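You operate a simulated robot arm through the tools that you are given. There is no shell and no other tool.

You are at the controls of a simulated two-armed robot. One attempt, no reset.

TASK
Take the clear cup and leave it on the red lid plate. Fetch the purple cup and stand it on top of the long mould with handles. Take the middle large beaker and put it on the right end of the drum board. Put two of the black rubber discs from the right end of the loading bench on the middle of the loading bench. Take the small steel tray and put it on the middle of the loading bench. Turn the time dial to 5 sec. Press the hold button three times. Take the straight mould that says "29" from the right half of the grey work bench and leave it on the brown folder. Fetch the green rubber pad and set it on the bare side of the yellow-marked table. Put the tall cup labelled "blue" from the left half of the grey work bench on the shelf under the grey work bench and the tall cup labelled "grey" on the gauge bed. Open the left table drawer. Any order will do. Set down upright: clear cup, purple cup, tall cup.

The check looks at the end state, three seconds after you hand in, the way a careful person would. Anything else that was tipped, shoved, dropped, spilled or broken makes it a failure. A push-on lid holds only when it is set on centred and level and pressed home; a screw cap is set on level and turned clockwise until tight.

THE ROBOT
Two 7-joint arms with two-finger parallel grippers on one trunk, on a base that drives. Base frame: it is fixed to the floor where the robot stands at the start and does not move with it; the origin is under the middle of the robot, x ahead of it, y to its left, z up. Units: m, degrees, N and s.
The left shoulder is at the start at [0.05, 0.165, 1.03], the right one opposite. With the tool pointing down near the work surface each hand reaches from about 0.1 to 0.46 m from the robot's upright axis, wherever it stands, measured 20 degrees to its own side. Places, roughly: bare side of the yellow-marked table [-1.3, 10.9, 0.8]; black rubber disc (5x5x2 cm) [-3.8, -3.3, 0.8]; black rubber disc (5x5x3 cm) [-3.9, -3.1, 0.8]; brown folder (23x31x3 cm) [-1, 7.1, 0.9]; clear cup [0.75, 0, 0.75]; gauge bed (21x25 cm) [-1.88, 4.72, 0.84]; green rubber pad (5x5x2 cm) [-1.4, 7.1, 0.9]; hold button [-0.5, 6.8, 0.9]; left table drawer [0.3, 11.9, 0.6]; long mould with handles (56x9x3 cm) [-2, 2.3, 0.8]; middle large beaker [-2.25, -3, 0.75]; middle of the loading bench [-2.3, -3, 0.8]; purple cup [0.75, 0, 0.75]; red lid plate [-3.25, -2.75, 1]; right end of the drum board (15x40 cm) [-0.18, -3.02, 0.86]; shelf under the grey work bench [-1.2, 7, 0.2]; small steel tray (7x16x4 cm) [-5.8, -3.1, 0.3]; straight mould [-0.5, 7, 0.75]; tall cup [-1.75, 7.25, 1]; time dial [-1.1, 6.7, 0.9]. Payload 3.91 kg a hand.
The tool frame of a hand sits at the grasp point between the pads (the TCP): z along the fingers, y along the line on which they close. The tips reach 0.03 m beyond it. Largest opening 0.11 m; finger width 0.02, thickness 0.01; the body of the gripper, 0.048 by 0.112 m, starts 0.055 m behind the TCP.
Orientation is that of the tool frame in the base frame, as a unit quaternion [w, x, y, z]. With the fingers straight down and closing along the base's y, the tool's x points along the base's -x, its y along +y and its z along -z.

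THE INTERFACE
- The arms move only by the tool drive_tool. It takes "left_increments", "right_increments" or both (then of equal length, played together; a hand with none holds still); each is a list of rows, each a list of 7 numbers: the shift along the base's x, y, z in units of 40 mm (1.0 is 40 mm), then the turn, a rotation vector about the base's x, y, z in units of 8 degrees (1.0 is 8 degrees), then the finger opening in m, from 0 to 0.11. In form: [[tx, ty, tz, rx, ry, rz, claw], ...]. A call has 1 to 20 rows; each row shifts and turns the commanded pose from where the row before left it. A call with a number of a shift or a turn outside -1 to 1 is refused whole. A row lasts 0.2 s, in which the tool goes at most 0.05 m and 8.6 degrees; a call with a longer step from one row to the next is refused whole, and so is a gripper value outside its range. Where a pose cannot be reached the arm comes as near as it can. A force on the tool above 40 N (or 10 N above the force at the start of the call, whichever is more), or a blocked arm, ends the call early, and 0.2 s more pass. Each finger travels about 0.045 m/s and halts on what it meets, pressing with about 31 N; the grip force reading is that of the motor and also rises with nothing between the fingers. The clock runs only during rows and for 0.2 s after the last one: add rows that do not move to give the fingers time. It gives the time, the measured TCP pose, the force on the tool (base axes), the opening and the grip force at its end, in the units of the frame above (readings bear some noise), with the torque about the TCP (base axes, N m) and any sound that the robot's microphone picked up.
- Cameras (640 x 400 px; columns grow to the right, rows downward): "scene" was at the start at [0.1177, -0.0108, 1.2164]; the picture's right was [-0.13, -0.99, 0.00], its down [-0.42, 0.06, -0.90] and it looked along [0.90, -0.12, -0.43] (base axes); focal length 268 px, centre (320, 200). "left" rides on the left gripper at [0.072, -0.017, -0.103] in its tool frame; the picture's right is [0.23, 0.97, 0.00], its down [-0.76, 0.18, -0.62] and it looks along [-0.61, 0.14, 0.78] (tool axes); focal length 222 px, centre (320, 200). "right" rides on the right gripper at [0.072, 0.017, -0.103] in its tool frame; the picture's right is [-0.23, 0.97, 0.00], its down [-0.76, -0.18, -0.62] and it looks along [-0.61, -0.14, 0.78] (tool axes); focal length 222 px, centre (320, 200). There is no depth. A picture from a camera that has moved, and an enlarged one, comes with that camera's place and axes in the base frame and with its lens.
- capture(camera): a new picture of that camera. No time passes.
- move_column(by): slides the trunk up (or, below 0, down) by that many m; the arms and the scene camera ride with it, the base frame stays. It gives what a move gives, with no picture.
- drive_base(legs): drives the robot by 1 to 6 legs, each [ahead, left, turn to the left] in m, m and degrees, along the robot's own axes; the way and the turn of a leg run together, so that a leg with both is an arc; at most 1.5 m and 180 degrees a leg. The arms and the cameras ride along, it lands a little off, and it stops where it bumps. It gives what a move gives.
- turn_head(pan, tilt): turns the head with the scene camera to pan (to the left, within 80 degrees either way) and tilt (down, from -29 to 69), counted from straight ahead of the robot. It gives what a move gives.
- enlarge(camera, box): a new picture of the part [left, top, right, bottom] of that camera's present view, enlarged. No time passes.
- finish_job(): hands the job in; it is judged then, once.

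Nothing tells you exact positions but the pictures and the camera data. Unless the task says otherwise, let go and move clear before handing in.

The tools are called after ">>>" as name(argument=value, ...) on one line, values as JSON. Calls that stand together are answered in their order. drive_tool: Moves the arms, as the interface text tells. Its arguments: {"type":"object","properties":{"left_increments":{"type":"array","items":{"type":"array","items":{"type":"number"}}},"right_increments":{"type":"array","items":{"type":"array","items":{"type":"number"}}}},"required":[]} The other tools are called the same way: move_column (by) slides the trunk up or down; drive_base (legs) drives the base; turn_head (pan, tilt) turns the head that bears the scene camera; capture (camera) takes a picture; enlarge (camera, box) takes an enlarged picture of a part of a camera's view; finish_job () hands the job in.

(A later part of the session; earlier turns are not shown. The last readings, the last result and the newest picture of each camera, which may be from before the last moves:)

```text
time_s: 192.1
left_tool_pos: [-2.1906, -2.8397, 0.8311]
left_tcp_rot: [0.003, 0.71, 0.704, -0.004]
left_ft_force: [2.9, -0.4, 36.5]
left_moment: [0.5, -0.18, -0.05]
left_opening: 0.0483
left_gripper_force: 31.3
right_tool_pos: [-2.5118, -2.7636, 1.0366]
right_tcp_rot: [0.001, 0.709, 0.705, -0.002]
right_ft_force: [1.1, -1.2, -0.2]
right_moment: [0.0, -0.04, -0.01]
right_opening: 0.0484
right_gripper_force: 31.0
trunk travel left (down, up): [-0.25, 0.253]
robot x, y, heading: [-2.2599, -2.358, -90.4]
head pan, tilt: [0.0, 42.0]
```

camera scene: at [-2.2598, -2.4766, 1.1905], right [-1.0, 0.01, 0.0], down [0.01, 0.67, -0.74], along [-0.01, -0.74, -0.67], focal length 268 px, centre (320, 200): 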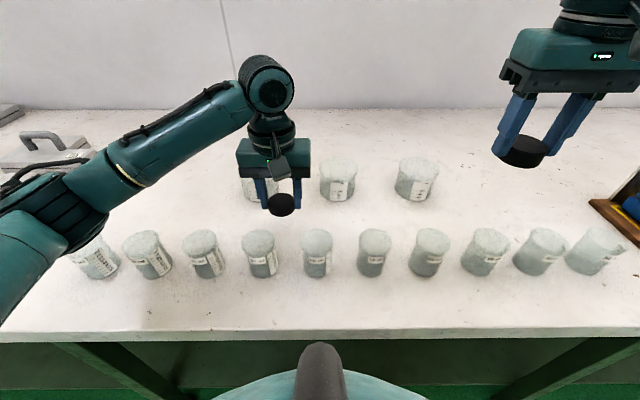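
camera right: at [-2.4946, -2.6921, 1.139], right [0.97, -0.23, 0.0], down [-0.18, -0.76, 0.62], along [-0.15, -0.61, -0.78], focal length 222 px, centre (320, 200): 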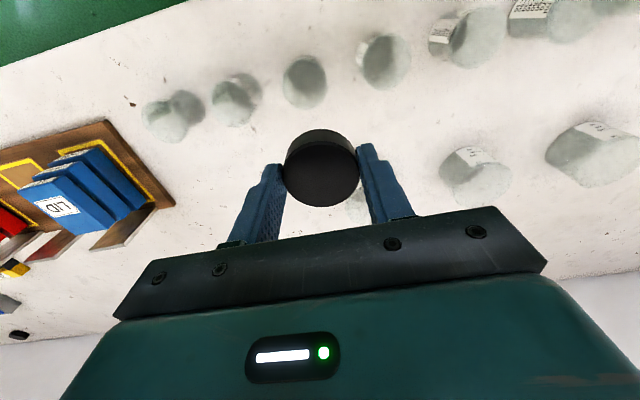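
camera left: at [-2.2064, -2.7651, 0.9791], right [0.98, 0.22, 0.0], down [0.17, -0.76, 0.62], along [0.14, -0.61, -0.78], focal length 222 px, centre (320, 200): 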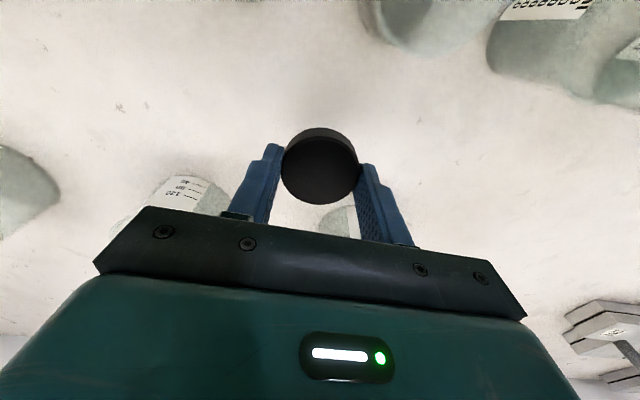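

Contact. Releasing the left disc and rising.

>>> drive_tool(left_increments=[[0, 0, 0.1, 0, 0, 0, 0.03], [0, 0, 0, 0, 0, 0, 0.055], [0, 0, 0, 0, 0, 0, 0.08], [0, 0, 0, 0, 0, 0, 0.08], [0, 0, 0, 0, 0, 0, 0.08], [0, 0, 0, 0, 0, 0, 0.08], [0, 0, 0.5, 0, 0, 0, 0.08], [0, 0, 1, 0, 0, 0, 0.08], [0, 0, 1, 0, 0, 0, 0.08], [0, 0, 1, 0, 0, 0, 0.08], [0, 0, 1, 0, 0, 0, 0.08], [0.9, 0, 0.6, 0, 0, 0, 0.08], [1, 0, 0, 0, 0, 0, 0.08], [1, 0, 0, 0, 0, 0, 0.08]], right_increments=[[0, 0, 0, 0, 0, 0, 0.03], [0, 0, 0, 0, 0, 0, 0.03], [0, 0, 0, 0, 0, 0, 0.03], [0, 0, 0, 0, 0, 0, 0.03], [0, 0, 0, 0, 0, 0, 0.03], [0, 0, 0, 0, 0, 0, 0.03], [0, 0, 0, 0, 0, 0, 0.03], [0, 0, 0, 0, 0, 0, 0.03], [0, 0, 0, 0, 0, 0, 0.03], [0, 0, 0, 0, 0, 0, 0.03], [0, 0, 0, 0, 0, 0, 0.03], [0, 0, 0, 0, 0, 0, 0.03], [0, 0, 0, 0, 0, 0, 0.03], [0, 0, 0, 0, 0, 0, 0.03]])

>>> capture(camera="scene")

```text
time_s: 195.1
left_tool_pos: [-2.0724, -2.84, 1.0346]
left_tcp_rot: [0.0, 0.711, 0.703, 0.0]
left_ft_force: [0.2, -0.6, -0.1]
left_moment: [0.01, -0.03, 0.01]
left_opening: 0.0802
left_gripper_force: 0.1
right_tool_pos: [-2.5134, -2.7659, 1.0361]
right_tcp_rot: [0.0, 0.71, 0.704, 0.0]
right_ft_force: [0.1, 0.2, -1.2]
right_moment: [0.01, -0.01, -0.02]
right_opening: 0.0483
right_gripper_force: 30.8
trunk travel left (down, up): [-0.25, 0.253]
robot x, y, heading: [-2.2573, -2.3667, -90.6]
head pan, tilt: [0.0, 42.0]
```

```text
taken
camera scene: at [-2.2595, -2.4765, 1.1905], right [-1.0, 0.01, 0.0], down [0.01, 0.67, -0.74], along [-0.01, -0.74, -0.67], focal length 268 px, centre (320, 200)
```

scene: 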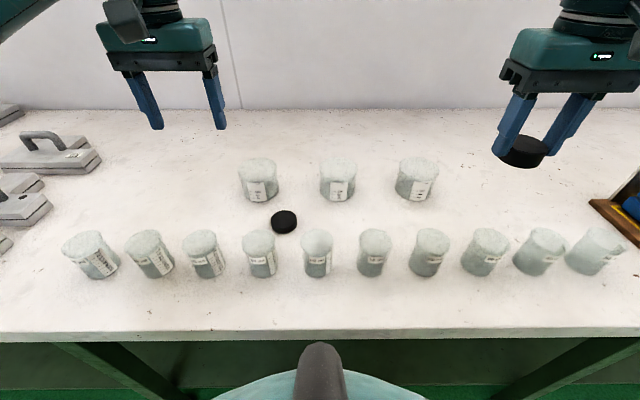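

Disc one is placed. Now the right-hand disc to (-2.31,-2.84).

>>> drive_tool(right_increments=[[0.85, -0.31, 0, 0, 0, 0, 0.03], [0.85, -0.31, 0, 0, 0, 0, 0.03], [0.85, -0.31, 0, 0, 0, 0, 0.03], [0.85, -0.31, 0, 0, 0, 0, 0.03], [0.85, -0.31, 0, 0, 0, 0, 0.03], [0.85, -0.31, 0, 0, 0, 0, 0.03], [0, 0, -1, 0, 0, 0, 0.03], [0, 0, -1, 0, 0, 0, 0.03], [0, 0, -1, 0, 0, 0, 0.03], [0, 0, -1, 0, 0, 0, 0.03], [0, 0, 0, 0, 0, 0, 0.03]])

>>> capture(camera="scene")

>>> drive_tool(right_increments=[[0, 0, -0.5, 0, 0, 0, 0.03], [0, 0, -0.3, 0, 0, 0, 0.03], [0, 0, -0.1, 0, 0, 0, 0.03], [0, 0, -0.05, 0, 0, 0, 0.03], [0, 0, -0.04, 0, 0, 0, 0.03], [0, 0, 0, 0, 0, 0, 0.03]])

```text
time_s: 197.5
left_tool_pos: [-2.0728, -2.8409, 1.0347]
left_tcp_rot: [0.001, 0.71, 0.704, 0.0]
left_ft_force: [-1.3, -0.1, 0.2]
left_moment: [-0.03, -0.02, -0.01]
left_opening: 0.0801
left_gripper_force: 0.0
right_tool_pos: [-2.308, -2.8402, 0.8759]
right_tcp_rot: [0.001, 0.71, 0.704, 0.0]
right_ft_force: [-0.1, 0.8, -0.3]
right_moment: [0.02, 0.02, -0.01]
right_opening: 0.0481
right_gripper_force: 30.9
trunk travel left (down, up): [-0.25, 0.253]
robot x, y, heading: [-2.2555, -2.3678, -90.3]
head pan, tilt: [0.0, 42.0]
```

```text
taken
camera scene: at [-2.2598, -2.4766, 1.1905], right [-1.0, 0.01, 0.0], down [0.01, 0.67, -0.74], along [-0.01, -0.74, -0.67], focal length 268 px, centre (320, 200)
```

scene: 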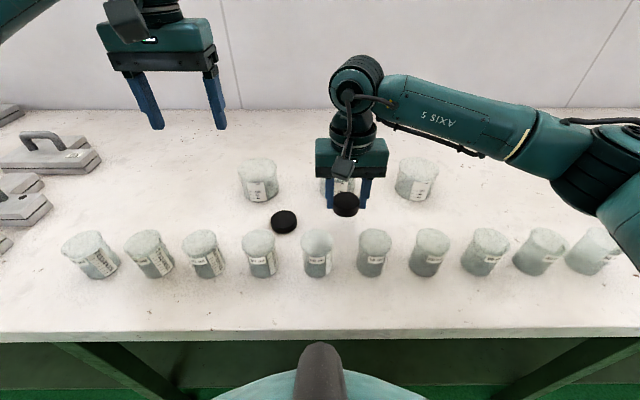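

```text
time_s: 198.9
left_tool_pos: [-2.0725, -2.8398, 1.034]
left_tcp_rot: [0.0, 0.71, 0.704, 0.001]
left_ft_force: [-0.3, 0.4, -0.2]
left_moment: [0.03, 0.0, 0.01]
left_opening: 0.0801
left_gripper_force: 0.2
right_tool_pos: [-2.308, -2.8398, 0.8378]
right_tcp_rot: [0.001, 0.71, 0.704, -0.001]
right_ft_force: [-0.2, 0.4, 5.9]
right_moment: [0.06, 0.04, -0.03]
right_opening: 0.0482
right_gripper_force: 31.0
trunk travel left (down, up): [-0.25, 0.253]
robot x, y, heading: [-2.257, -2.3672, -90.5]
head pan, tilt: [0.0, 42.0]
```

Light contact (6 N). Releasing the right disc.

>>> drive_tool(right_increments=[[0, 0, -0.01, 0, 0, 0, 0.03], [0, 0, 0, 0, 0, 0, 0.055], [0, 0, 0, 0, 0, 0, 0.08], [0, 0, 0, 0, 0, 0, 0.08], [0, 0, 0, 0, 0, 0, 0.08], [0, 0, 0, 0, 0, 0, 0.08], [0, 0, 0.5, 0, 0, 0, 0.08], [0, 0, 1, 0, 0, 0, 0.08], [0, 0, 1, 0, 0, 0, 0.08], [0, 0, 1, 0, 0, 0, 0.08], [0, 0, 1, 0, 0, 0, 0.08], [-0.9, 0.3, 0.6, 0, 0, 0, 0.08], [-1, 0.3, 0, 0, 0, 0, 0.08], [-1, 0.3, 0, 0, 0, 0, 0.08]])

>>> capture(camera="scene")

>>> enlarge(camera="scene", box=[220, 140, 460, 290])

```text
time_s: 201.9
left_tool_pos: [-2.0732, -2.8389, 1.0348]
left_tcp_rot: [0.0, 0.71, 0.705, 0.0]
left_ft_force: [0.0, 0.1, 0.2]
left_moment: [0.02, 0.01, -0.02]
left_opening: 0.0797
left_gripper_force: 0.1
right_tool_pos: [-2.425, -2.8019, 1.0414]
right_tcp_rot: [0.001, 0.709, 0.705, 0.0]
right_ft_force: [0.5, 0.0, -0.5]
right_moment: [0.01, -0.01, -0.02]
right_opening: 0.0799
right_gripper_force: 0.2
trunk travel left (down, up): [-0.25, 0.253]
robot x, y, heading: [-2.2563, -2.3665, -90.8]
head pan, tilt: [0.0, 42.0]
```

```text
taken
camera scene: at [-2.2602, -2.4764, 1.1905], right [-1.0, 0.01, 0.0], down [0.01, 0.67, -0.74], along [-0.01, -0.74, -0.67], focal length 268 px, centre (320, 200)
```

scene: 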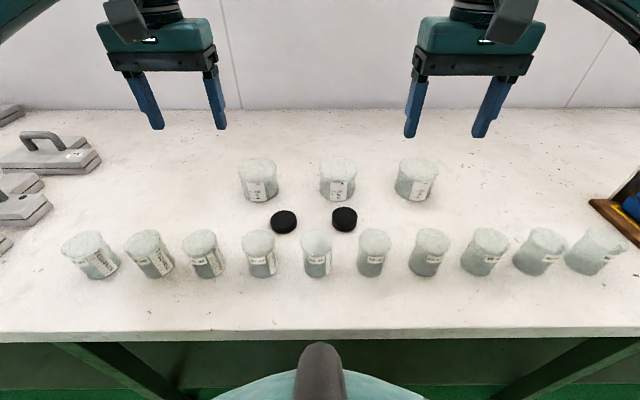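

```text
2.67 times, centred on (340, 215) of scene
camera zoom: at [-2.2602, -2.4764, 1.1905], right [-1.0, 0.01, 0.0], down [0.01, 0.67, -0.74], along [-0.01, -0.74, -0.67], focal length 716 px, centre (267, 160)
```

zoom: 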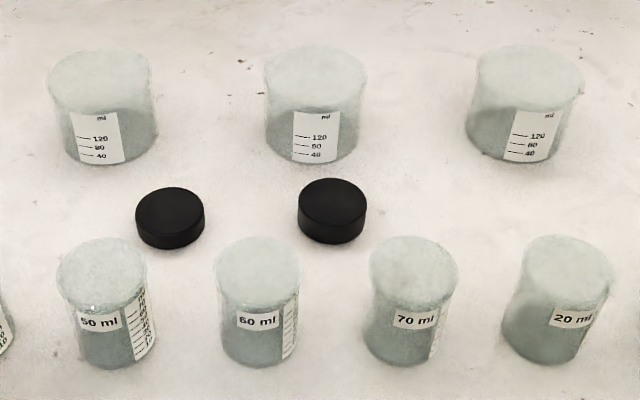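

Both discs are set down cleanly. Next the middle large beaker at (-2.304,-2.94); I'll align the right shoulder with it, edge a little closer, and reach for it.

>>> drive_base(legs=[[0.035, 0.11, 0.6]])

>>> drive_tool(right_increments=[[0, -0.5, 0, 0, 0, 0, 0.11], [0.1, -0.8, 0, 0, 0, 0, 0.11], [0.1, -0.8, 0, 0, 0, 0, 0.11], [0, -0.6, 0, 0, 0, 0, 0.11], [0, 0, 0, 0, 0, 0, 0.11]])

>>> capture(camera="scene")

>>> capture(camera="right")

```text
time_s: 203.6
left_tool_pos: [-1.9561, -2.8737, 1.035]
left_tcp_rot: [0.0, 0.707, 0.707, 0.0]
left_ft_force: [0.6, -0.1, 0.3]
left_moment: [0.02, 0.0, 0.01]
left_opening: 0.0801
left_gripper_force: 0.1
right_tool_pos: [-2.3075, -2.8384, 1.0404]
right_tcp_rot: [0.0, 0.706, 0.708, 0.0]
right_ft_force: [-0.5, 0.4, 0.5]
right_moment: [0.01, 0.0, 0.0]
right_opening: 0.0801
right_gripper_force: 0.2
trunk travel left (down, up): [-0.25, 0.253]
robot x, y, heading: [-2.1437, -2.3994, -89.8]
head pan, tilt: [0.0, 42.0]
```

```text
time_s: 204.8
left_tool_pos: [-1.957, -2.8724, 1.0355]
left_tcp_rot: [0.0, 0.707, 0.707, 0.0]
left_ft_force: [-0.5, -0.5, 0.4]
left_moment: [0.01, -0.03, 0.01]
left_opening: 0.0804
left_gripper_force: 0.0
right_tool_pos: [-2.3003, -2.9477, 1.0411]
right_tcp_rot: [0.0, 0.706, 0.708, 0.0]
right_ft_force: [-0.6, -0.2, -0.3]
right_moment: [-0.02, 0.03, 0.0]
right_opening: 0.1102
right_gripper_force: 0.0
trunk travel left (down, up): [-0.25, 0.253]
robot x, y, heading: [-2.1475, -2.4001, -90.1]
head pan, tilt: [0.0, 42.0]
```

```text
taken
camera scene: at [-2.1479, -2.5116, 1.1905], right [-1.0, 0.0, 0.0], down [0.0, 0.67, -0.74], along [0.0, -0.74, -0.67], focal length 268 px, centre (320, 200)
```

scene: 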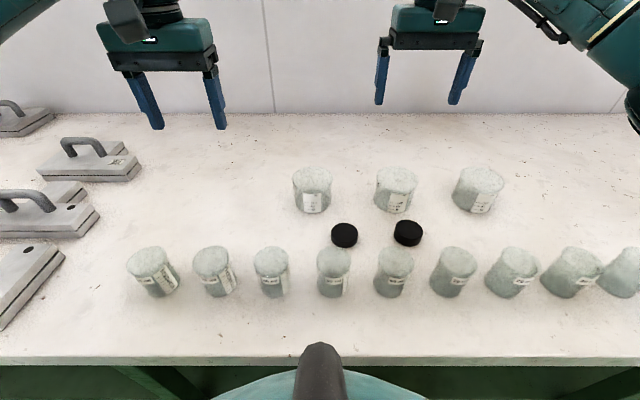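

```text
taken
camera right: at [-2.2841, -2.8744, 1.1436], right [0.97, -0.22, 0.0], down [-0.18, -0.76, 0.62], along [-0.14, -0.61, -0.78], focal length 222 px, centre (320, 200)
```

right: 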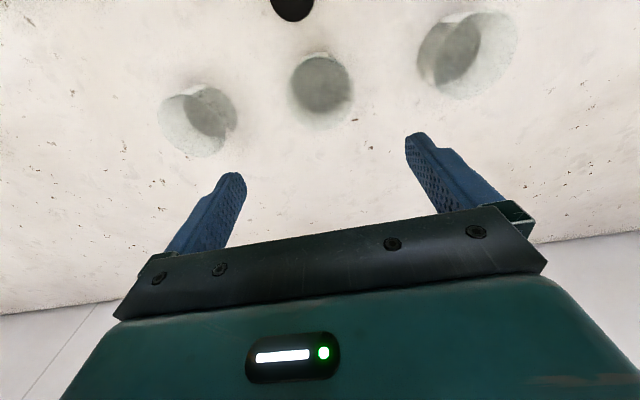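

>>> enlarge(camera="right", box=[260, 20, 400, 150])

>>> enlarge(camera="scene", box=[340, 140, 460, 260])

```text
3.08 times, centred on (330, 85) of right
camera zoom: at [-2.2841, -2.8744, 1.1436], right [0.97, -0.22, 0.0], down [-0.18, -0.76, 0.62], along [-0.14, -0.61, -0.78], focal length 684 px, centre (289, 554)
```

zoom: 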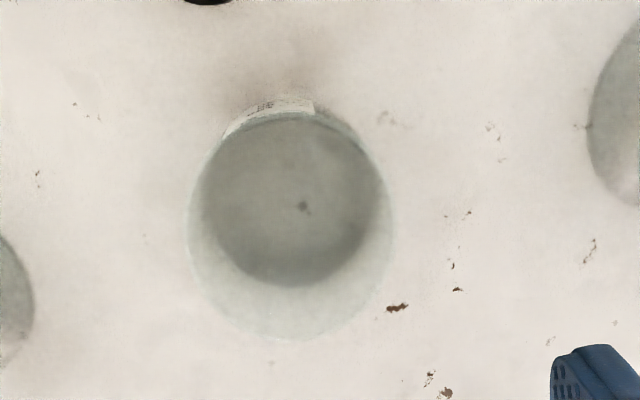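

```text
3.33 times, centred on (400, 200) of scene
camera zoom: at [-2.1479, -2.5116, 1.1905], right [-1.0, 0.0, 0.0], down [0.0, 0.67, -0.74], along [0.0, -0.74, -0.67], focal length 895 px, centre (53, 200)
```

zoom: 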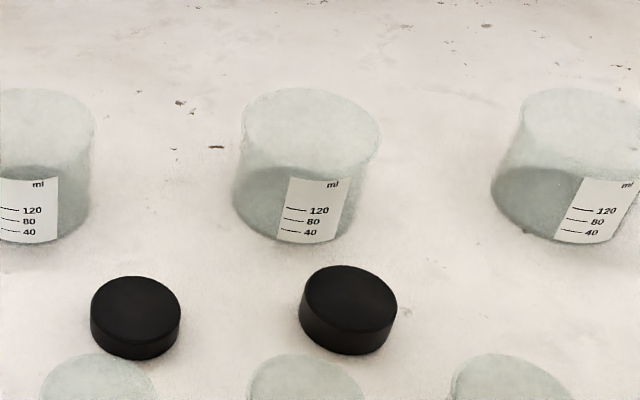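

The beaker's centre is (-2.297,-2.941), diameter ≈0.08, rim z≈0.86. Lowering to just above it to check.

>>> drive_tool(right_increments=[[0.08, 0.16, -1, 0, 0, 0, 0.11], [0, 0, -1, 0, 0, 0, 0.11], [0, 0, -1, 0, 0, 0, 0.11], [0, 0, 0, 0, 0, 0, 0.11]])

>>> capture(camera="right")

>>> enlarge(camera="scene", box=[320, 80, 480, 260])

```text
time_s: 205.8
left_tool_pos: [-1.9576, -2.8722, 1.0352]
left_tcp_rot: [0.0, 0.706, 0.708, 0.0]
left_ft_force: [1.1, -0.6, -0.7]
left_moment: [0.01, 0.01, -0.02]
left_opening: 0.0801
left_gripper_force: 0.1
right_tool_pos: [-2.2973, -2.9396, 0.9214]
right_tcp_rot: [0.0, 0.706, 0.708, 0.0]
right_ft_force: [-0.4, -0.4, 0.6]
right_moment: [0.01, -0.01, 0.02]
right_opening: 0.1099
right_gripper_force: 0.0
trunk travel left (down, up): [-0.25, 0.253]
robot x, y, heading: [-2.1486, -2.3985, -89.7]
head pan, tilt: [0.0, 42.0]
```

```text
taken
camera right: at [-2.2807, -2.8669, 1.0246], right [0.97, -0.23, 0.0], down [-0.18, -0.76, 0.62], along [-0.14, -0.61, -0.78], focal length 222 px, centre (320, 200)
```

right: 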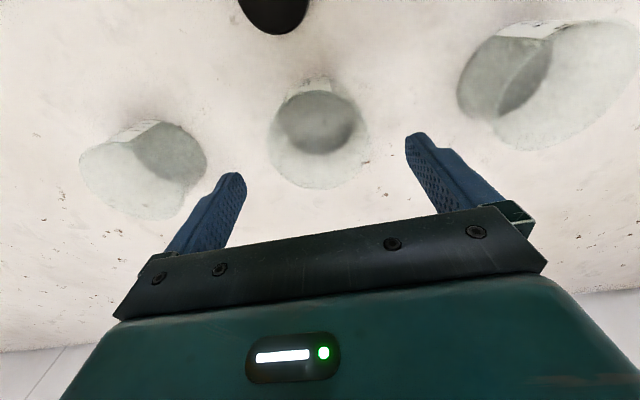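

```text
2.22 times, centred on (400, 170) of scene
camera zoom: at [-2.1479, -2.5116, 1.1905], right [-1.0, 0.0, 0.0], down [0.0, 0.67, -0.74], along [0.0, -0.74, -0.67], focal length 596 px, centre (142, 267)
```

zoom: 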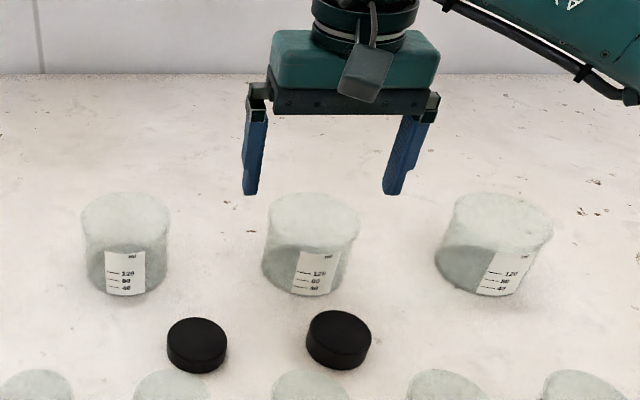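

Well centred. Descend and grip the beaker.

>>> drive_tool(right_increments=[[0, 0.03, -1, 0, 0, 0, 0.11], [0, 0, -0.7, 0, 0, 0, 0.11], [0, 0, -0.26, 0, 0, 0, 0.11], [0, 0, 0, 0, 0, 0, 0.09], [0, 0, 0, 0, 0, 0, 0.06], [0, 0, 0, 0, 0, 0, 0.06], [0, 0, 0, 0, 0, 0, 0.06], [0, 0, 0, 0, 0, 0, 0.06]])

>>> enlarge(camera="scene", box=[320, 80, 480, 260])

```text
time_s: 207.6
left_tool_pos: [-1.9566, -2.8729, 1.0354]
left_tcp_rot: [0.0, 0.707, 0.708, 0.0]
left_ft_force: [-0.5, 0.1, -0.9]
left_moment: [-0.02, 0.0, 0.03]
left_opening: 0.0799
left_gripper_force: 0.1
right_tool_pos: [-2.2969, -2.9396, 0.8423]
right_tcp_rot: [0.0, 0.707, 0.708, -0.001]
right_ft_force: [0.0, 0.1, -0.1]
right_moment: [0.0, -0.01, 0.02]
right_opening: 0.0821
right_gripper_force: 30.4
trunk travel left (down, up): [-0.25, 0.253]
robot x, y, heading: [-2.1472, -2.3981, -89.9]
head pan, tilt: [0.0, 42.0]
```

```text
2.22 times, centred on (400, 170) of scene
camera zoom: at [-2.1479, -2.5117, 1.1904], right [-1.0, 0.0, 0.0], down [0.0, 0.67, -0.74], along [0.0, -0.74, -0.67], focal length 596 px, centre (142, 267)
```

zoom: 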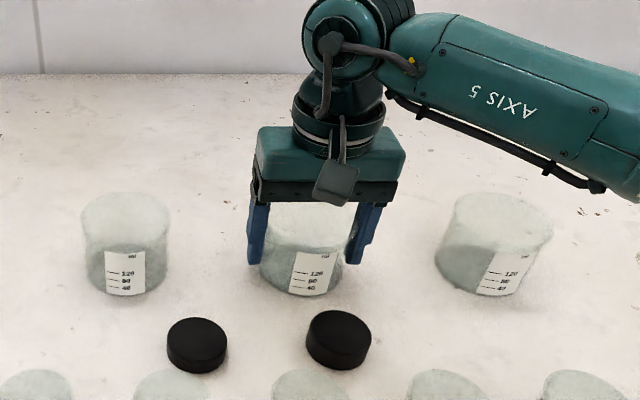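

The beaker is gripped. I'll lift it, back off and drive to the drum on the left.

>>> drive_tool(right_increments=[[0, 0, 0.5, 0, 0, 0, 0.06], [0, 0, 1, 0, 0, 0, 0.06], [0, 0, 1, 0, 0, 0, 0.06], [0, 0, 1, 0, 0, 0, 0.06], [0, 0, 1, 0, 0, 0, 0.06], [0, 0.5, 0.7, 0, 0, 0, 0.06], [0, 1, 0, 0, 0, 0, 0.06], [0, 1, 0, 0, 0, 0, 0.06], [0, 0, 0, 0, 0, 0, 0.06]])

>>> drive_base(legs=[[-0.45, 0, 0], [0, 1.07, 0], [0, 1.07, 0]])

>>> turn_head(pan=0, tilt=28)

>>> capture(camera="scene")

```text
time_s: 209.6
left_tool_pos: [-1.9574, -2.8715, 1.0348]
left_tcp_rot: [0.0, 0.706, 0.708, 0.0]
left_ft_force: [0.4, -0.3, 0.5]
left_moment: [-0.03, -0.01, -0.03]
left_opening: 0.08
left_gripper_force: 0.1
right_tool_pos: [-2.2971, -2.8393, 1.0505]
right_tcp_rot: [0.0, 0.706, 0.708, 0.0]
right_ft_force: [0.9, 0.6, -1.1]
right_moment: [0.0, 0.0, -0.04]
right_opening: 0.0822
right_gripper_force: 30.9
trunk travel left (down, up): [-0.25, 0.253]
robot x, y, heading: [-2.1459, -2.4022, -89.9]
head pan, tilt: [0.0, 42.0]
```

```text
time_s: 230.9
left_tool_pos: [0.1861, -2.4108, 1.0344]
left_tcp_rot: [0.001, 0.705, 0.71, 0.001]
left_ft_force: [0.4, -0.3, 0.6]
left_moment: [0.03, 0.02, -0.01]
left_opening: 0.0798
left_gripper_force: 0.0
right_tool_pos: [-0.1553, -2.3785, 1.0517]
right_tcp_rot: [-0.001, 0.704, 0.71, -0.001]
right_ft_force: [0.2, -0.3, -1.7]
right_moment: [0.03, -0.03, 0.05]
right_opening: 0.082
right_gripper_force: 31.0
trunk travel left (down, up): [-0.25, 0.253]
robot x, y, heading: [-0.0027, -1.9386, -89.8]
head pan, tilt: [0.0, 42.0]
```

```text
time_s: 231.6
left_tool_pos: [0.1873, -2.411, 1.0348]
left_tcp_rot: [-0.001, 0.704, 0.71, 0.0]
left_ft_force: [-0.4, -0.3, -0.9]
left_moment: [0.04, -0.03, 0.01]
left_opening: 0.0801
left_gripper_force: 0.0
right_tool_pos: [-0.1542, -2.3794, 1.0498]
right_tcp_rot: [0.0, 0.705, 0.71, 0.0]
right_ft_force: [-0.2, 1.0, -1.5]
right_moment: [0.03, -0.03, 0.0]
right_opening: 0.0821
right_gripper_force: 31.1
trunk travel left (down, up): [-0.25, 0.253]
robot x, y, heading: [-0.0028, -1.938, -89.8]
head pan, tilt: [0.0, 28.0]
```

```text
taken
camera scene: at [-0.0063, -2.0583, 1.2118], right [-1.0, -0.01, 0.0], down [0.0, 0.47, -0.88], along [0.01, -0.88, -0.47], focal length 268 px, centre (320, 200)
```

scene: 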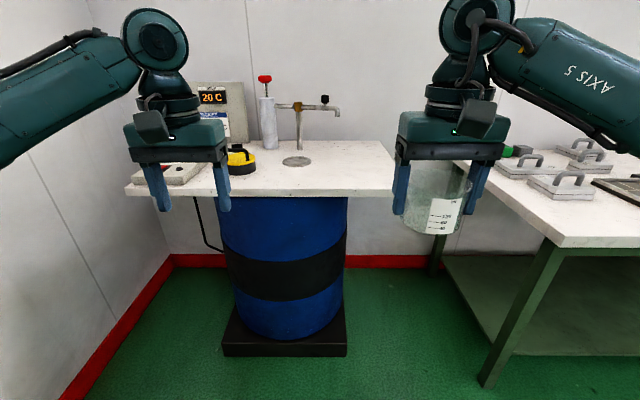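

>>> enlarge(camera="scene", box=[240, 110, 420, 230])

```text
3.33 times, centred on (330, 170) of scene
camera zoom: at [-0.0063, -2.0583, 1.2118], right [-1.0, -0.01, 0.0], down [0.0, 0.47, -0.88], along [0.01, -0.88, -0.47], focal length 895 px, centre (287, 300)
```

zoom: 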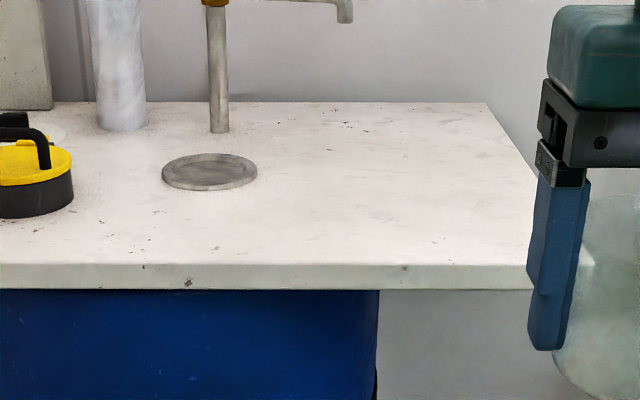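

The board's right end (bare area) spans x≈-0.29…-0.1, y≈-2.79…-3.3. I'll raise and retract the left hand and drive up to the drum.

>>> drive_tool(left_increments=[[0, 0.8, 0.9, 0, 0, 0, 0.08], [0, 0.8, 0.9, 0, 0, 0, 0.08], [0, 0.8, 0.9, 0, 0, 0, 0.08], [0, 0.8, 0, 0, 0, 0, 0.08]], right_increments=[[0, 0, 0, 0, 0, 0, 0.06], [0, 0, 0, 0, 0, 0, 0.06], [0, 0, 0, 0, 0, 0, 0.06], [0, 0, 0, 0, 0, 0, 0.06]])

>>> drive_base(legs=[[0.55, 0, 0]])

>>> turn_head(pan=-10, tilt=42)

>>> capture(camera="scene")

>>> capture(camera="right")

```text
time_s: 232.6
left_tool_pos: [0.1851, -2.2817, 1.1442]
left_tcp_rot: [-0.001, 0.704, 0.71, 0.001]
left_ft_force: [-0.7, -0.2, -0.1]
left_moment: [0.0, 0.01, 0.02]
left_opening: 0.08
left_gripper_force: 0.0
right_tool_pos: [-0.1549, -2.3784, 1.0506]
right_tcp_rot: [0.0, 0.704, 0.71, 0.0]
right_ft_force: [0.6, -0.4, -1.7]
right_moment: [0.01, 0.01, 0.02]
right_opening: 0.0821
right_gripper_force: 30.7
trunk travel left (down, up): [-0.25, 0.253]
robot x, y, heading: [-0.0091, -1.9421, -89.7]
head pan, tilt: [0.0, 28.0]
```

```text
time_s: 235.8
left_tool_pos: [0.1928, -2.8313, 1.1424]
left_tcp_rot: [0.0, 0.703, 0.712, 0.0]
left_ft_force: [0.8, 0.4, 0.0]
left_moment: [0.02, -0.02, 0.02]
left_opening: 0.0801
left_gripper_force: 0.0
right_tool_pos: [-0.1464, -2.9284, 1.0494]
right_tcp_rot: [0.0, 0.702, 0.712, 0.0]
right_ft_force: [0.1, -0.5, -2.1]
right_moment: [0.02, 0.0, 0.01]
right_opening: 0.082
right_gripper_force: 31.4
trunk travel left (down, up): [-0.25, 0.253]
robot x, y, heading: [0.0023, -2.4889, -89.2]
head pan, tilt: [0.0, 28.0]
```

```text
time_s: 236.6
left_tool_pos: [0.193, -2.8308, 1.1426]
left_tcp_rot: [0.0, 0.702, 0.712, -0.001]
left_ft_force: [-0.5, 0.2, 0.1]
left_moment: [0.01, 0.02, 0.02]
left_opening: 0.0801
left_gripper_force: 0.1
right_tool_pos: [-0.146, -2.929, 1.05]
right_tcp_rot: [0.0, 0.702, 0.712, 0.001]
right_ft_force: [1.0, 0.2, -1.1]
right_moment: [0.01, 0.02, -0.01]
right_opening: 0.082
right_gripper_force: 30.6
trunk travel left (down, up): [-0.25, 0.253]
robot x, y, heading: [0.0012, -2.4851, -89.4]
head pan, tilt: [-10.0, 42.0]
```

```text
taken
camera scene: at [-0.0149, -2.5982, 1.1905], right [-0.99, 0.16, 0.0], down [0.11, 0.66, -0.74], along [-0.12, -0.73, -0.67], focal length 268 px, centre (320, 200)
```

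scene: 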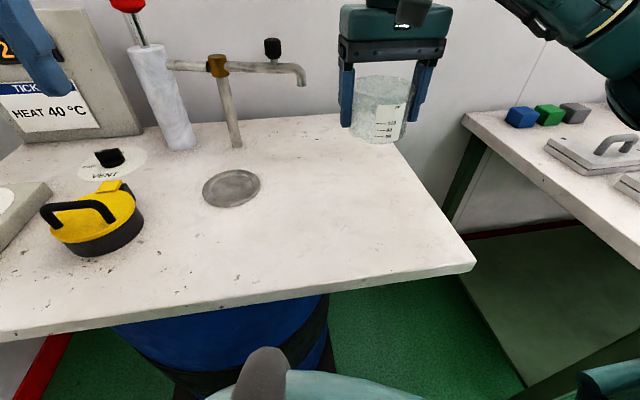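

```text
taken
camera right: at [-0.1306, -2.8549, 1.1533], right [0.98, -0.21, 0.0], down [-0.17, -0.76, 0.62], along [-0.13, -0.61, -0.78], focal length 222 px, centre (320, 200)
```

right: 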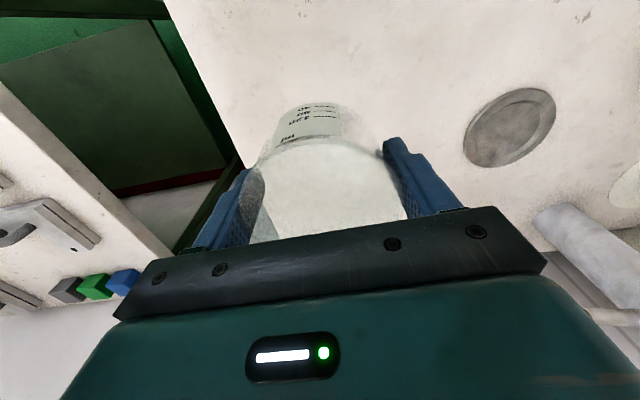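

Board right end is free. I'll move over (-0.18,-2.98) and lower the beaker.

>>> drive_tool(right_increments=[[-0.45, -0.62, 0, 0, 0, 0, 0.06], [-0.45, -0.62, 0, 0, 0, 0, 0.06], [0, 0, -1, 0, 0, 0, 0.06], [0, 0, -1, 0, 0, 0, 0.06], [0, 0, -1, 0, 0, 0, 0.06], [0, 0, -0.2, 0, 0, 0, 0.06], [0, 0, 0, 0, 0, 0, 0.06]])

>>> enlarge(camera="scene", box=[300, 40, 480, 200])

```text
time_s: 238.2
left_tool_pos: [0.1931, -2.8305, 1.1431]
left_tcp_rot: [0.001, 0.702, 0.712, 0.0]
left_ft_force: [-0.2, -0.3, 0.3]
left_moment: [-0.02, 0.0, 0.0]
left_opening: 0.0798
left_gripper_force: 0.0
right_tool_pos: [-0.1832, -2.977, 0.9216]
right_tcp_rot: [0.001, 0.703, 0.711, 0.0]
right_ft_force: [-0.1, -0.2, -1.5]
right_moment: [0.01, 0.03, -0.01]
right_opening: 0.0821
right_gripper_force: 30.5
trunk travel left (down, up): [-0.25, 0.253]
robot x, y, heading: [-0.0015, -2.4885, -89.1]
head pan, tilt: [-10.0, 42.0]
```

```text
2.50 times, centred on (390, 120) of scene
camera zoom: at [-0.0149, -2.5981, 1.1904], right [-0.99, 0.16, 0.0], down [0.11, 0.66, -0.74], along [-0.12, -0.73, -0.67], focal length 671 px, centre (145, 400)
```

zoom: 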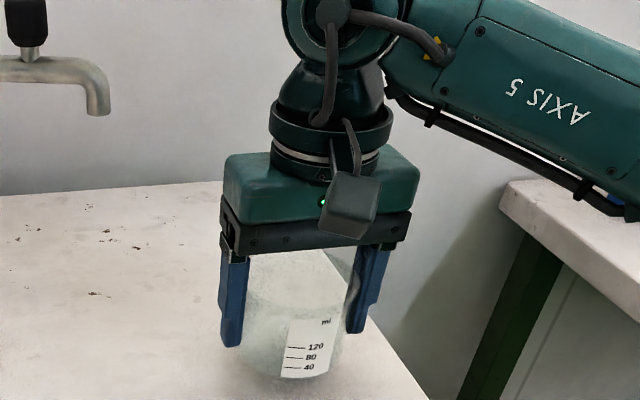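

>>> drive_tool(right_increments=[[0, 0, -0.15, 0, 0, 0, 0.06], [0, 0, -0.1, 0, 0, 0, 0.06], [0, 0, -0.08, 0, 0, 0, 0.06], [0, 0, -0.06, 0, 0, 0, 0.06], [0, 0, -0.06, 0, 0, 0, 0.06], [0, 0, -0.05, 0, 0, 0, 0.06], [0, 0, -0.05, 0, 0, 0, 0.06], [0, 0, 0, 0, 0, 0, 0.06]])

```text
time_s: 239.9
left_tool_pos: [0.193, -2.8299, 1.1441]
left_tcp_rot: [0.0, 0.703, 0.711, -0.001]
left_ft_force: [0.3, -0.3, -0.2]
left_moment: [-0.01, -0.02, 0.02]
left_opening: 0.0799
left_gripper_force: 0.0
right_tool_pos: [-0.1826, -2.9772, 0.903]
right_tcp_rot: [0.003, 0.703, 0.711, -0.001]
right_ft_force: [-2.5, 0.0, 15.2]
right_moment: [0.49, 0.25, 0.08]
right_opening: 0.082
right_gripper_force: 31.1
trunk travel left (down, up): [-0.25, 0.253]
robot x, y, heading: [0.0033, -2.4901, -89.3]
head pan, tilt: [-10.0, 42.0]
```

Contact at TCP z 0.903. Releasing the beaker and rising.

>>> drive_tool(right_increments=[[0, 0, 0.04, 0, 0, 0, 0.06], [0, 0, 0, 0, 0, 0, 0.09], [0, 0, 0, 0, 0, 0, 0.11], [0, 0, 0, 0, 0, 0, 0.11], [0, 0, 0, 0, 0, 0, 0.11], [0, 0, 0, 0, 0, 0, 0.11], [0, 0, 0.5, 0, 0, 0, 0.11], [0, 0, 1, 0, 0, 0, 0.11], [0, 0, 1, 0, 0, 0, 0.11], [0, 0, 1, 0, 0, 0, 0.11], [0, 0.8, 0.5, 0, 0, 0, 0.11], [0, 0, 0, 0, 0, 0, 0.11]])

>>> capture(camera="scene")

```text
time_s: 242.6
left_tool_pos: [0.1922, -2.8306, 1.1436]
left_tcp_rot: [0.0, 0.703, 0.711, 0.0]
left_ft_force: [0.2, -0.4, 0.0]
left_moment: [0.02, -0.03, -0.03]
left_opening: 0.08
left_gripper_force: 0.0
right_tool_pos: [-0.1823, -2.945, 1.0604]
right_tcp_rot: [0.0, 0.703, 0.711, 0.0]
right_ft_force: [0.4, 0.3, -0.4]
right_moment: [0.0, 0.0, 0.03]
right_opening: 0.1101
right_gripper_force: 0.1
trunk travel left (down, up): [-0.25, 0.253]
robot x, y, heading: [-0.0009, -2.4848, -89.0]
head pan, tilt: [-10.0, 42.0]
```

```text
taken
camera scene: at [-0.0148, -2.5981, 1.1904], right [-0.99, 0.16, 0.0], down [0.11, 0.66, -0.74], along [-0.12, -0.73, -0.67], focal length 268 px, centre (320, 200)
```

scene: 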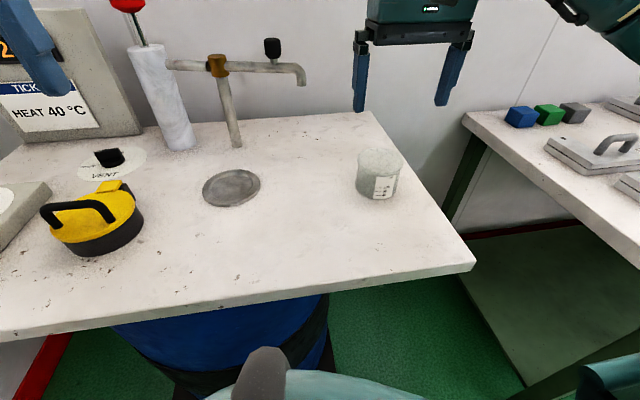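

The beaker stands on the drum board's right end. Next is the small steel tray near (-5.8,-3.1,0.3); I'll drive west along y≈-2.

>>> drive_base(legs=[[-0.5, 0, -0.8], [0, -1.5, 0], [0, -1.5, 0], [0, -1.5, 0]])

>>> turn_head(pan=-50, tilt=25)

>>> capture(camera="scene")

```text
time_s: 284.3
left_tool_pos: [-4.3264, -2.32, 1.1437]
left_tcp_rot: [0.0, 0.704, 0.71, 0.0]
left_ft_force: [0.7, -0.5, 0.6]
left_moment: [0.0, 0.03, 0.04]
left_opening: 0.0802
left_gripper_force: 0.3
right_tool_pos: [-4.7024, -2.4336, 1.0611]
right_tcp_rot: [0.0, 0.703, 0.711, 0.0]
right_ft_force: [-0.3, -0.9, -0.3]
right_moment: [-0.01, 0.01, -0.02]
right_opening: 0.1099
right_gripper_force: 0.0
trunk travel left (down, up): [-0.25, 0.253]
robot x, y, heading: [-4.5181, -1.9756, -89.2]
head pan, tilt: [-10.0, 42.0]
```

```text
time_s: 285.4
left_tool_pos: [-4.3262, -2.3208, 1.1434]
left_tcp_rot: [0.0, 0.704, 0.71, 0.0]
left_ft_force: [0.2, 0.2, 1.4]
left_moment: [0.0, 0.0, -0.02]
left_opening: 0.0802
left_gripper_force: 0.0
right_tool_pos: [-4.7037, -2.4328, 1.0624]
right_tcp_rot: [0.0, 0.704, 0.71, 0.0]
right_ft_force: [0.5, 0.3, 0.2]
right_moment: [0.01, -0.02, 0.02]
right_opening: 0.1098
right_gripper_force: 0.1
trunk travel left (down, up): [-0.25, 0.253]
robot x, y, heading: [-4.5155, -1.9762, -89.4]
head pan, tilt: [-50.0, 25.0]
```

```text
taken
camera scene: at [-4.5905, -2.0634, 1.2167], right [-0.65, 0.76, 0.0], down [0.32, 0.28, -0.91], along [-0.69, -0.59, -0.42], focal length 268 px, centre (320, 200)
```

scene: 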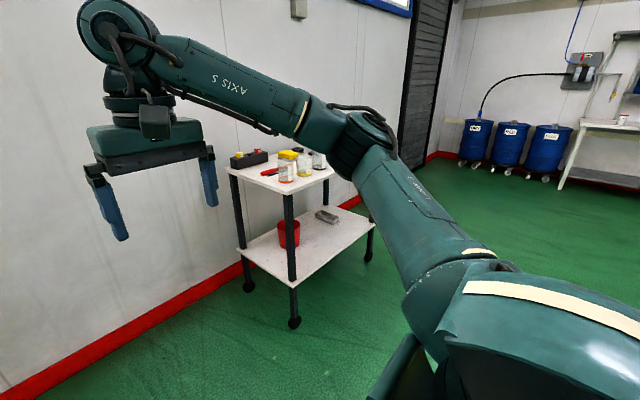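

The tray lies on the lower shelf of a wheeled cart beside a red cup. I'll get in front of the cart for a better look.

>>> drive_base(legs=[[0, -1.2, -0.8]])

>>> turn_head(pan=0, tilt=35)

>>> capture(camera="scene")

```text
time_s: 296.1
left_tool_pos: [-5.5296, -2.3273, 1.1427]
left_tcp_rot: [0.0, 0.706, 0.708, 0.0]
left_ft_force: [0.9, 0.0, 0.2]
left_moment: [0.04, 0.01, 0.0]
left_opening: 0.08
left_gripper_force: 0.0
right_tool_pos: [-5.9056, -2.4392, 1.0606]
right_tcp_rot: [0.0, 0.706, 0.708, 0.0]
right_ft_force: [0.7, -0.4, -0.1]
right_moment: [-0.01, -0.01, -0.01]
right_opening: 0.11
right_gripper_force: 0.2
trunk travel left (down, up): [-0.25, 0.253]
robot x, y, heading: [-5.7211, -1.9856, -89.5]
head pan, tilt: [-50.0, 25.0]
```

```text
time_s: 297.3
left_tool_pos: [-5.5299, -2.3272, 1.1429]
left_tcp_rot: [0.0, 0.706, 0.709, 0.0]
left_ft_force: [-0.6, 0.4, -1.1]
left_moment: [0.02, 0.01, 0.02]
left_opening: 0.0801
left_gripper_force: 0.1
right_tool_pos: [-5.906, -2.4387, 1.0617]
right_tcp_rot: [0.0, 0.706, 0.709, 0.0]
right_ft_force: [-0.1, 0.9, 0.1]
right_moment: [0.02, 0.03, 0.02]
right_opening: 0.1097
right_gripper_force: 0.0
trunk travel left (down, up): [-0.25, 0.253]
robot x, y, heading: [-5.719, -1.981, -89.7]
head pan, tilt: [0.0, 35.0]
```

```text
taken
camera scene: at [-5.7211, -2.099, 1.201], right [-1.0, 0.0, 0.0], down [0.0, 0.57, -0.82], along [0.0, -0.82, -0.57], focal length 268 px, centre (320, 200)
```

scene: 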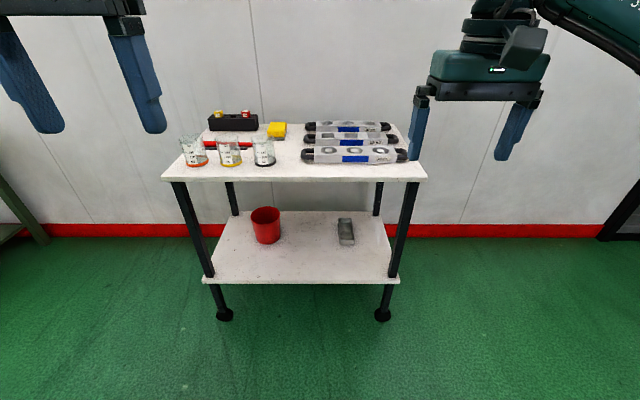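

The cart: top shelf z≈0.79, lower shelf z≈0.31, front edge y≈-2.80; the tray is about (-5.84,-3.08), long axis front-to-back. I'll lower the trunk here, well away from the cart, and check how the knees protrude.

>>> move_column(by=-0.25)

>>> turn_head(pan=0, tilt=69)

>>> capture(camera="scene")

>>> turn_head(pan=0, tilt=30)

>>> capture(camera="scene")

```text
time_s: 299.9
left_tool_pos: [-5.5296, -2.3276, 0.8936]
left_tcp_rot: [0.0, 0.706, 0.708, 0.0]
left_ft_force: [0.6, 0.5, 0.0]
left_moment: [0.03, -0.02, -0.03]
left_opening: 0.0801
left_gripper_force: 0.0
right_tool_pos: [-5.9057, -2.4399, 0.8113]
right_tcp_rot: [0.0, 0.706, 0.708, 0.001]
right_ft_force: [1.2, -0.7, 0.0]
right_moment: [0.01, 0.02, 0.0]
right_opening: 0.11
right_gripper_force: 0.2
trunk travel left (down, up): [0.0, 0.503]
robot x, y, heading: [-5.7193, -1.9809, -89.4]
head pan, tilt: [0.0, 35.0]
```

```text
time_s: 300.9
left_tool_pos: [-5.5284, -2.3282, 0.8924]
left_tcp_rot: [0.0, 0.706, 0.708, 0.0]
left_ft_force: [0.1, -0.1, 0.3]
left_moment: [-0.03, 0.01, 0.0]
left_opening: 0.08
left_gripper_force: 0.1
right_tool_pos: [-5.9055, -2.4381, 0.8128]
right_tcp_rot: [0.001, 0.706, 0.708, 0.0]
right_ft_force: [0.3, -0.1, 0.1]
right_moment: [0.0, 0.01, -0.03]
right_opening: 0.1098
right_gripper_force: 0.0
trunk travel left (down, up): [0.0, 0.503]
robot x, y, heading: [-5.7122, -1.9838, -89.7]
head pan, tilt: [0.0, 68.8]
```

```text
taken
camera scene: at [-5.7212, -2.0669, 0.9073], right [-1.0, 0.0, 0.0], down [0.0, 0.93, -0.36], along [0.0, -0.36, -0.93], focal length 268 px, centre (320, 200)
```

scene: 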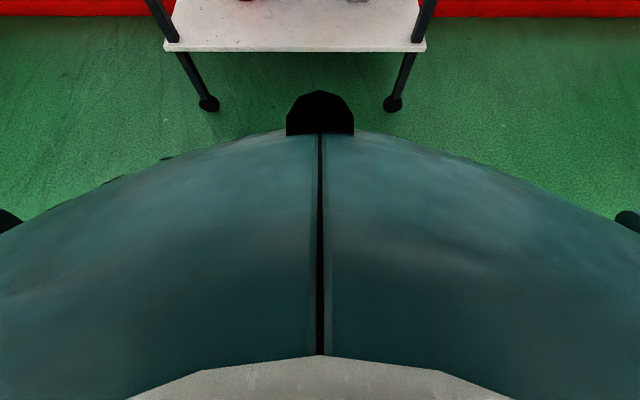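

```text
time_s: 301.9
left_tool_pos: [-5.5308, -2.3269, 0.8931]
left_tcp_rot: [0.0, 0.706, 0.708, 0.0]
left_ft_force: [-0.2, 0.7, 0.4]
left_moment: [0.02, 0.0, 0.0]
left_opening: 0.0796
left_gripper_force: 0.0
right_tool_pos: [-5.9063, -2.4373, 0.8115]
right_tcp_rot: [0.0, 0.706, 0.708, 0.0]
right_ft_force: [-0.1, -0.4, -0.6]
right_moment: [0.01, -0.01, 0.0]
right_opening: 0.11
right_gripper_force: 0.0
trunk travel left (down, up): [0.0, 0.503]
robot x, y, heading: [-5.7216, -1.9854, -89.6]
head pan, tilt: [0.0, 30.0]
```

```text
taken
camera scene: at [-5.7211, -2.1014, 0.9587], right [-1.0, 0.0, 0.0], down [0.0, 0.5, -0.87], along [0.0, -0.87, -0.5], focal length 268 px, centre (320, 200)
```

scene: 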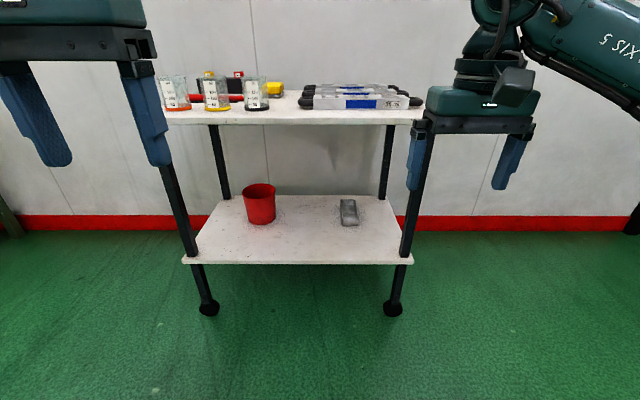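

>>> drive_tool(left_increments=[[0.3, -0.5, 0, 0, 0, -1, 0.1], [0.3, -0.5, 0, 0, 0, -1, 0.1], [0.3, -0.5, 0, 0, 0, -1, 0.1], [0.3, 0, 0, 0, 0, -1, 0.1], [0.3, 0, 0, 0, 0, -1, 0.1], [0, 0, 0, 0, 0, -1, 0.1], [0, 0, 0, 0, 0, -1, 0.1], [0, 0, 0, 0, 0, -1, 0.1], [0, 0, 0, 0, 0, -1, 0.1], [0, 0, 0, 0, 0, -1, 0.1], [0, 0, 0, 0, 0, -1, 0.1], [0, 0, 0, 0, 0, -1, 0.1], [0, 0, 0, 0, 0, -1, 0.1], [0, 0, 0, 0, 0, -1, 0.1], [0, 0, 0, 0, 0, -1, 0.1], [0, 0, 0, 0, 0, -1, 0.1], [0, 0, 0, 0, 0, -1, 0.1]])

>>> capture(camera="left")

```text
time_s: 305.6
left_tool_pos: [-5.4696, -2.386, 0.8937]
left_tcp_rot: [0.001, 0.92, -0.392, 0.0]
left_ft_force: [-0.2, -0.2, 0.7]
left_moment: [0.01, 0.04, 0.02]
left_opening: 0.1001
left_gripper_force: 0.1
right_tool_pos: [-5.9054, -2.439, 0.812]
right_tcp_rot: [0.0, 0.706, 0.708, 0.0]
right_ft_force: [-0.7, 1.0, 0.3]
right_moment: [0.0, 0.02, -0.02]
right_opening: 0.1099
right_gripper_force: 0.0
trunk travel left (down, up): [0.0, 0.503]
robot x, y, heading: [-5.7207, -1.9825, -89.9]
head pan, tilt: [0.0, 30.0]
```

```text
taken
camera left: at [-5.4073, -2.4269, 0.9958], right [-0.54, -0.84, 0.0], down [-0.66, 0.42, 0.62], along [-0.52, 0.34, -0.78], focal length 222 px, centre (320, 200)
```

left: 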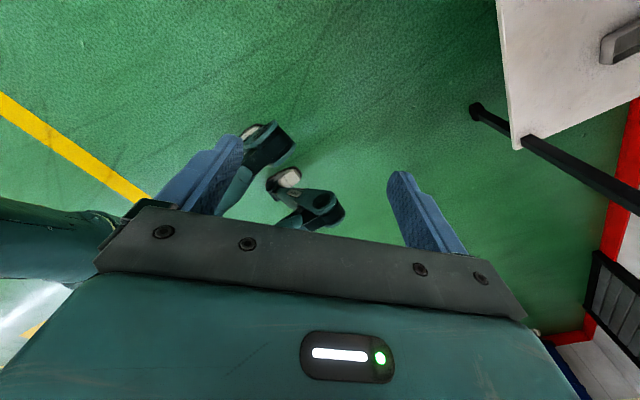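

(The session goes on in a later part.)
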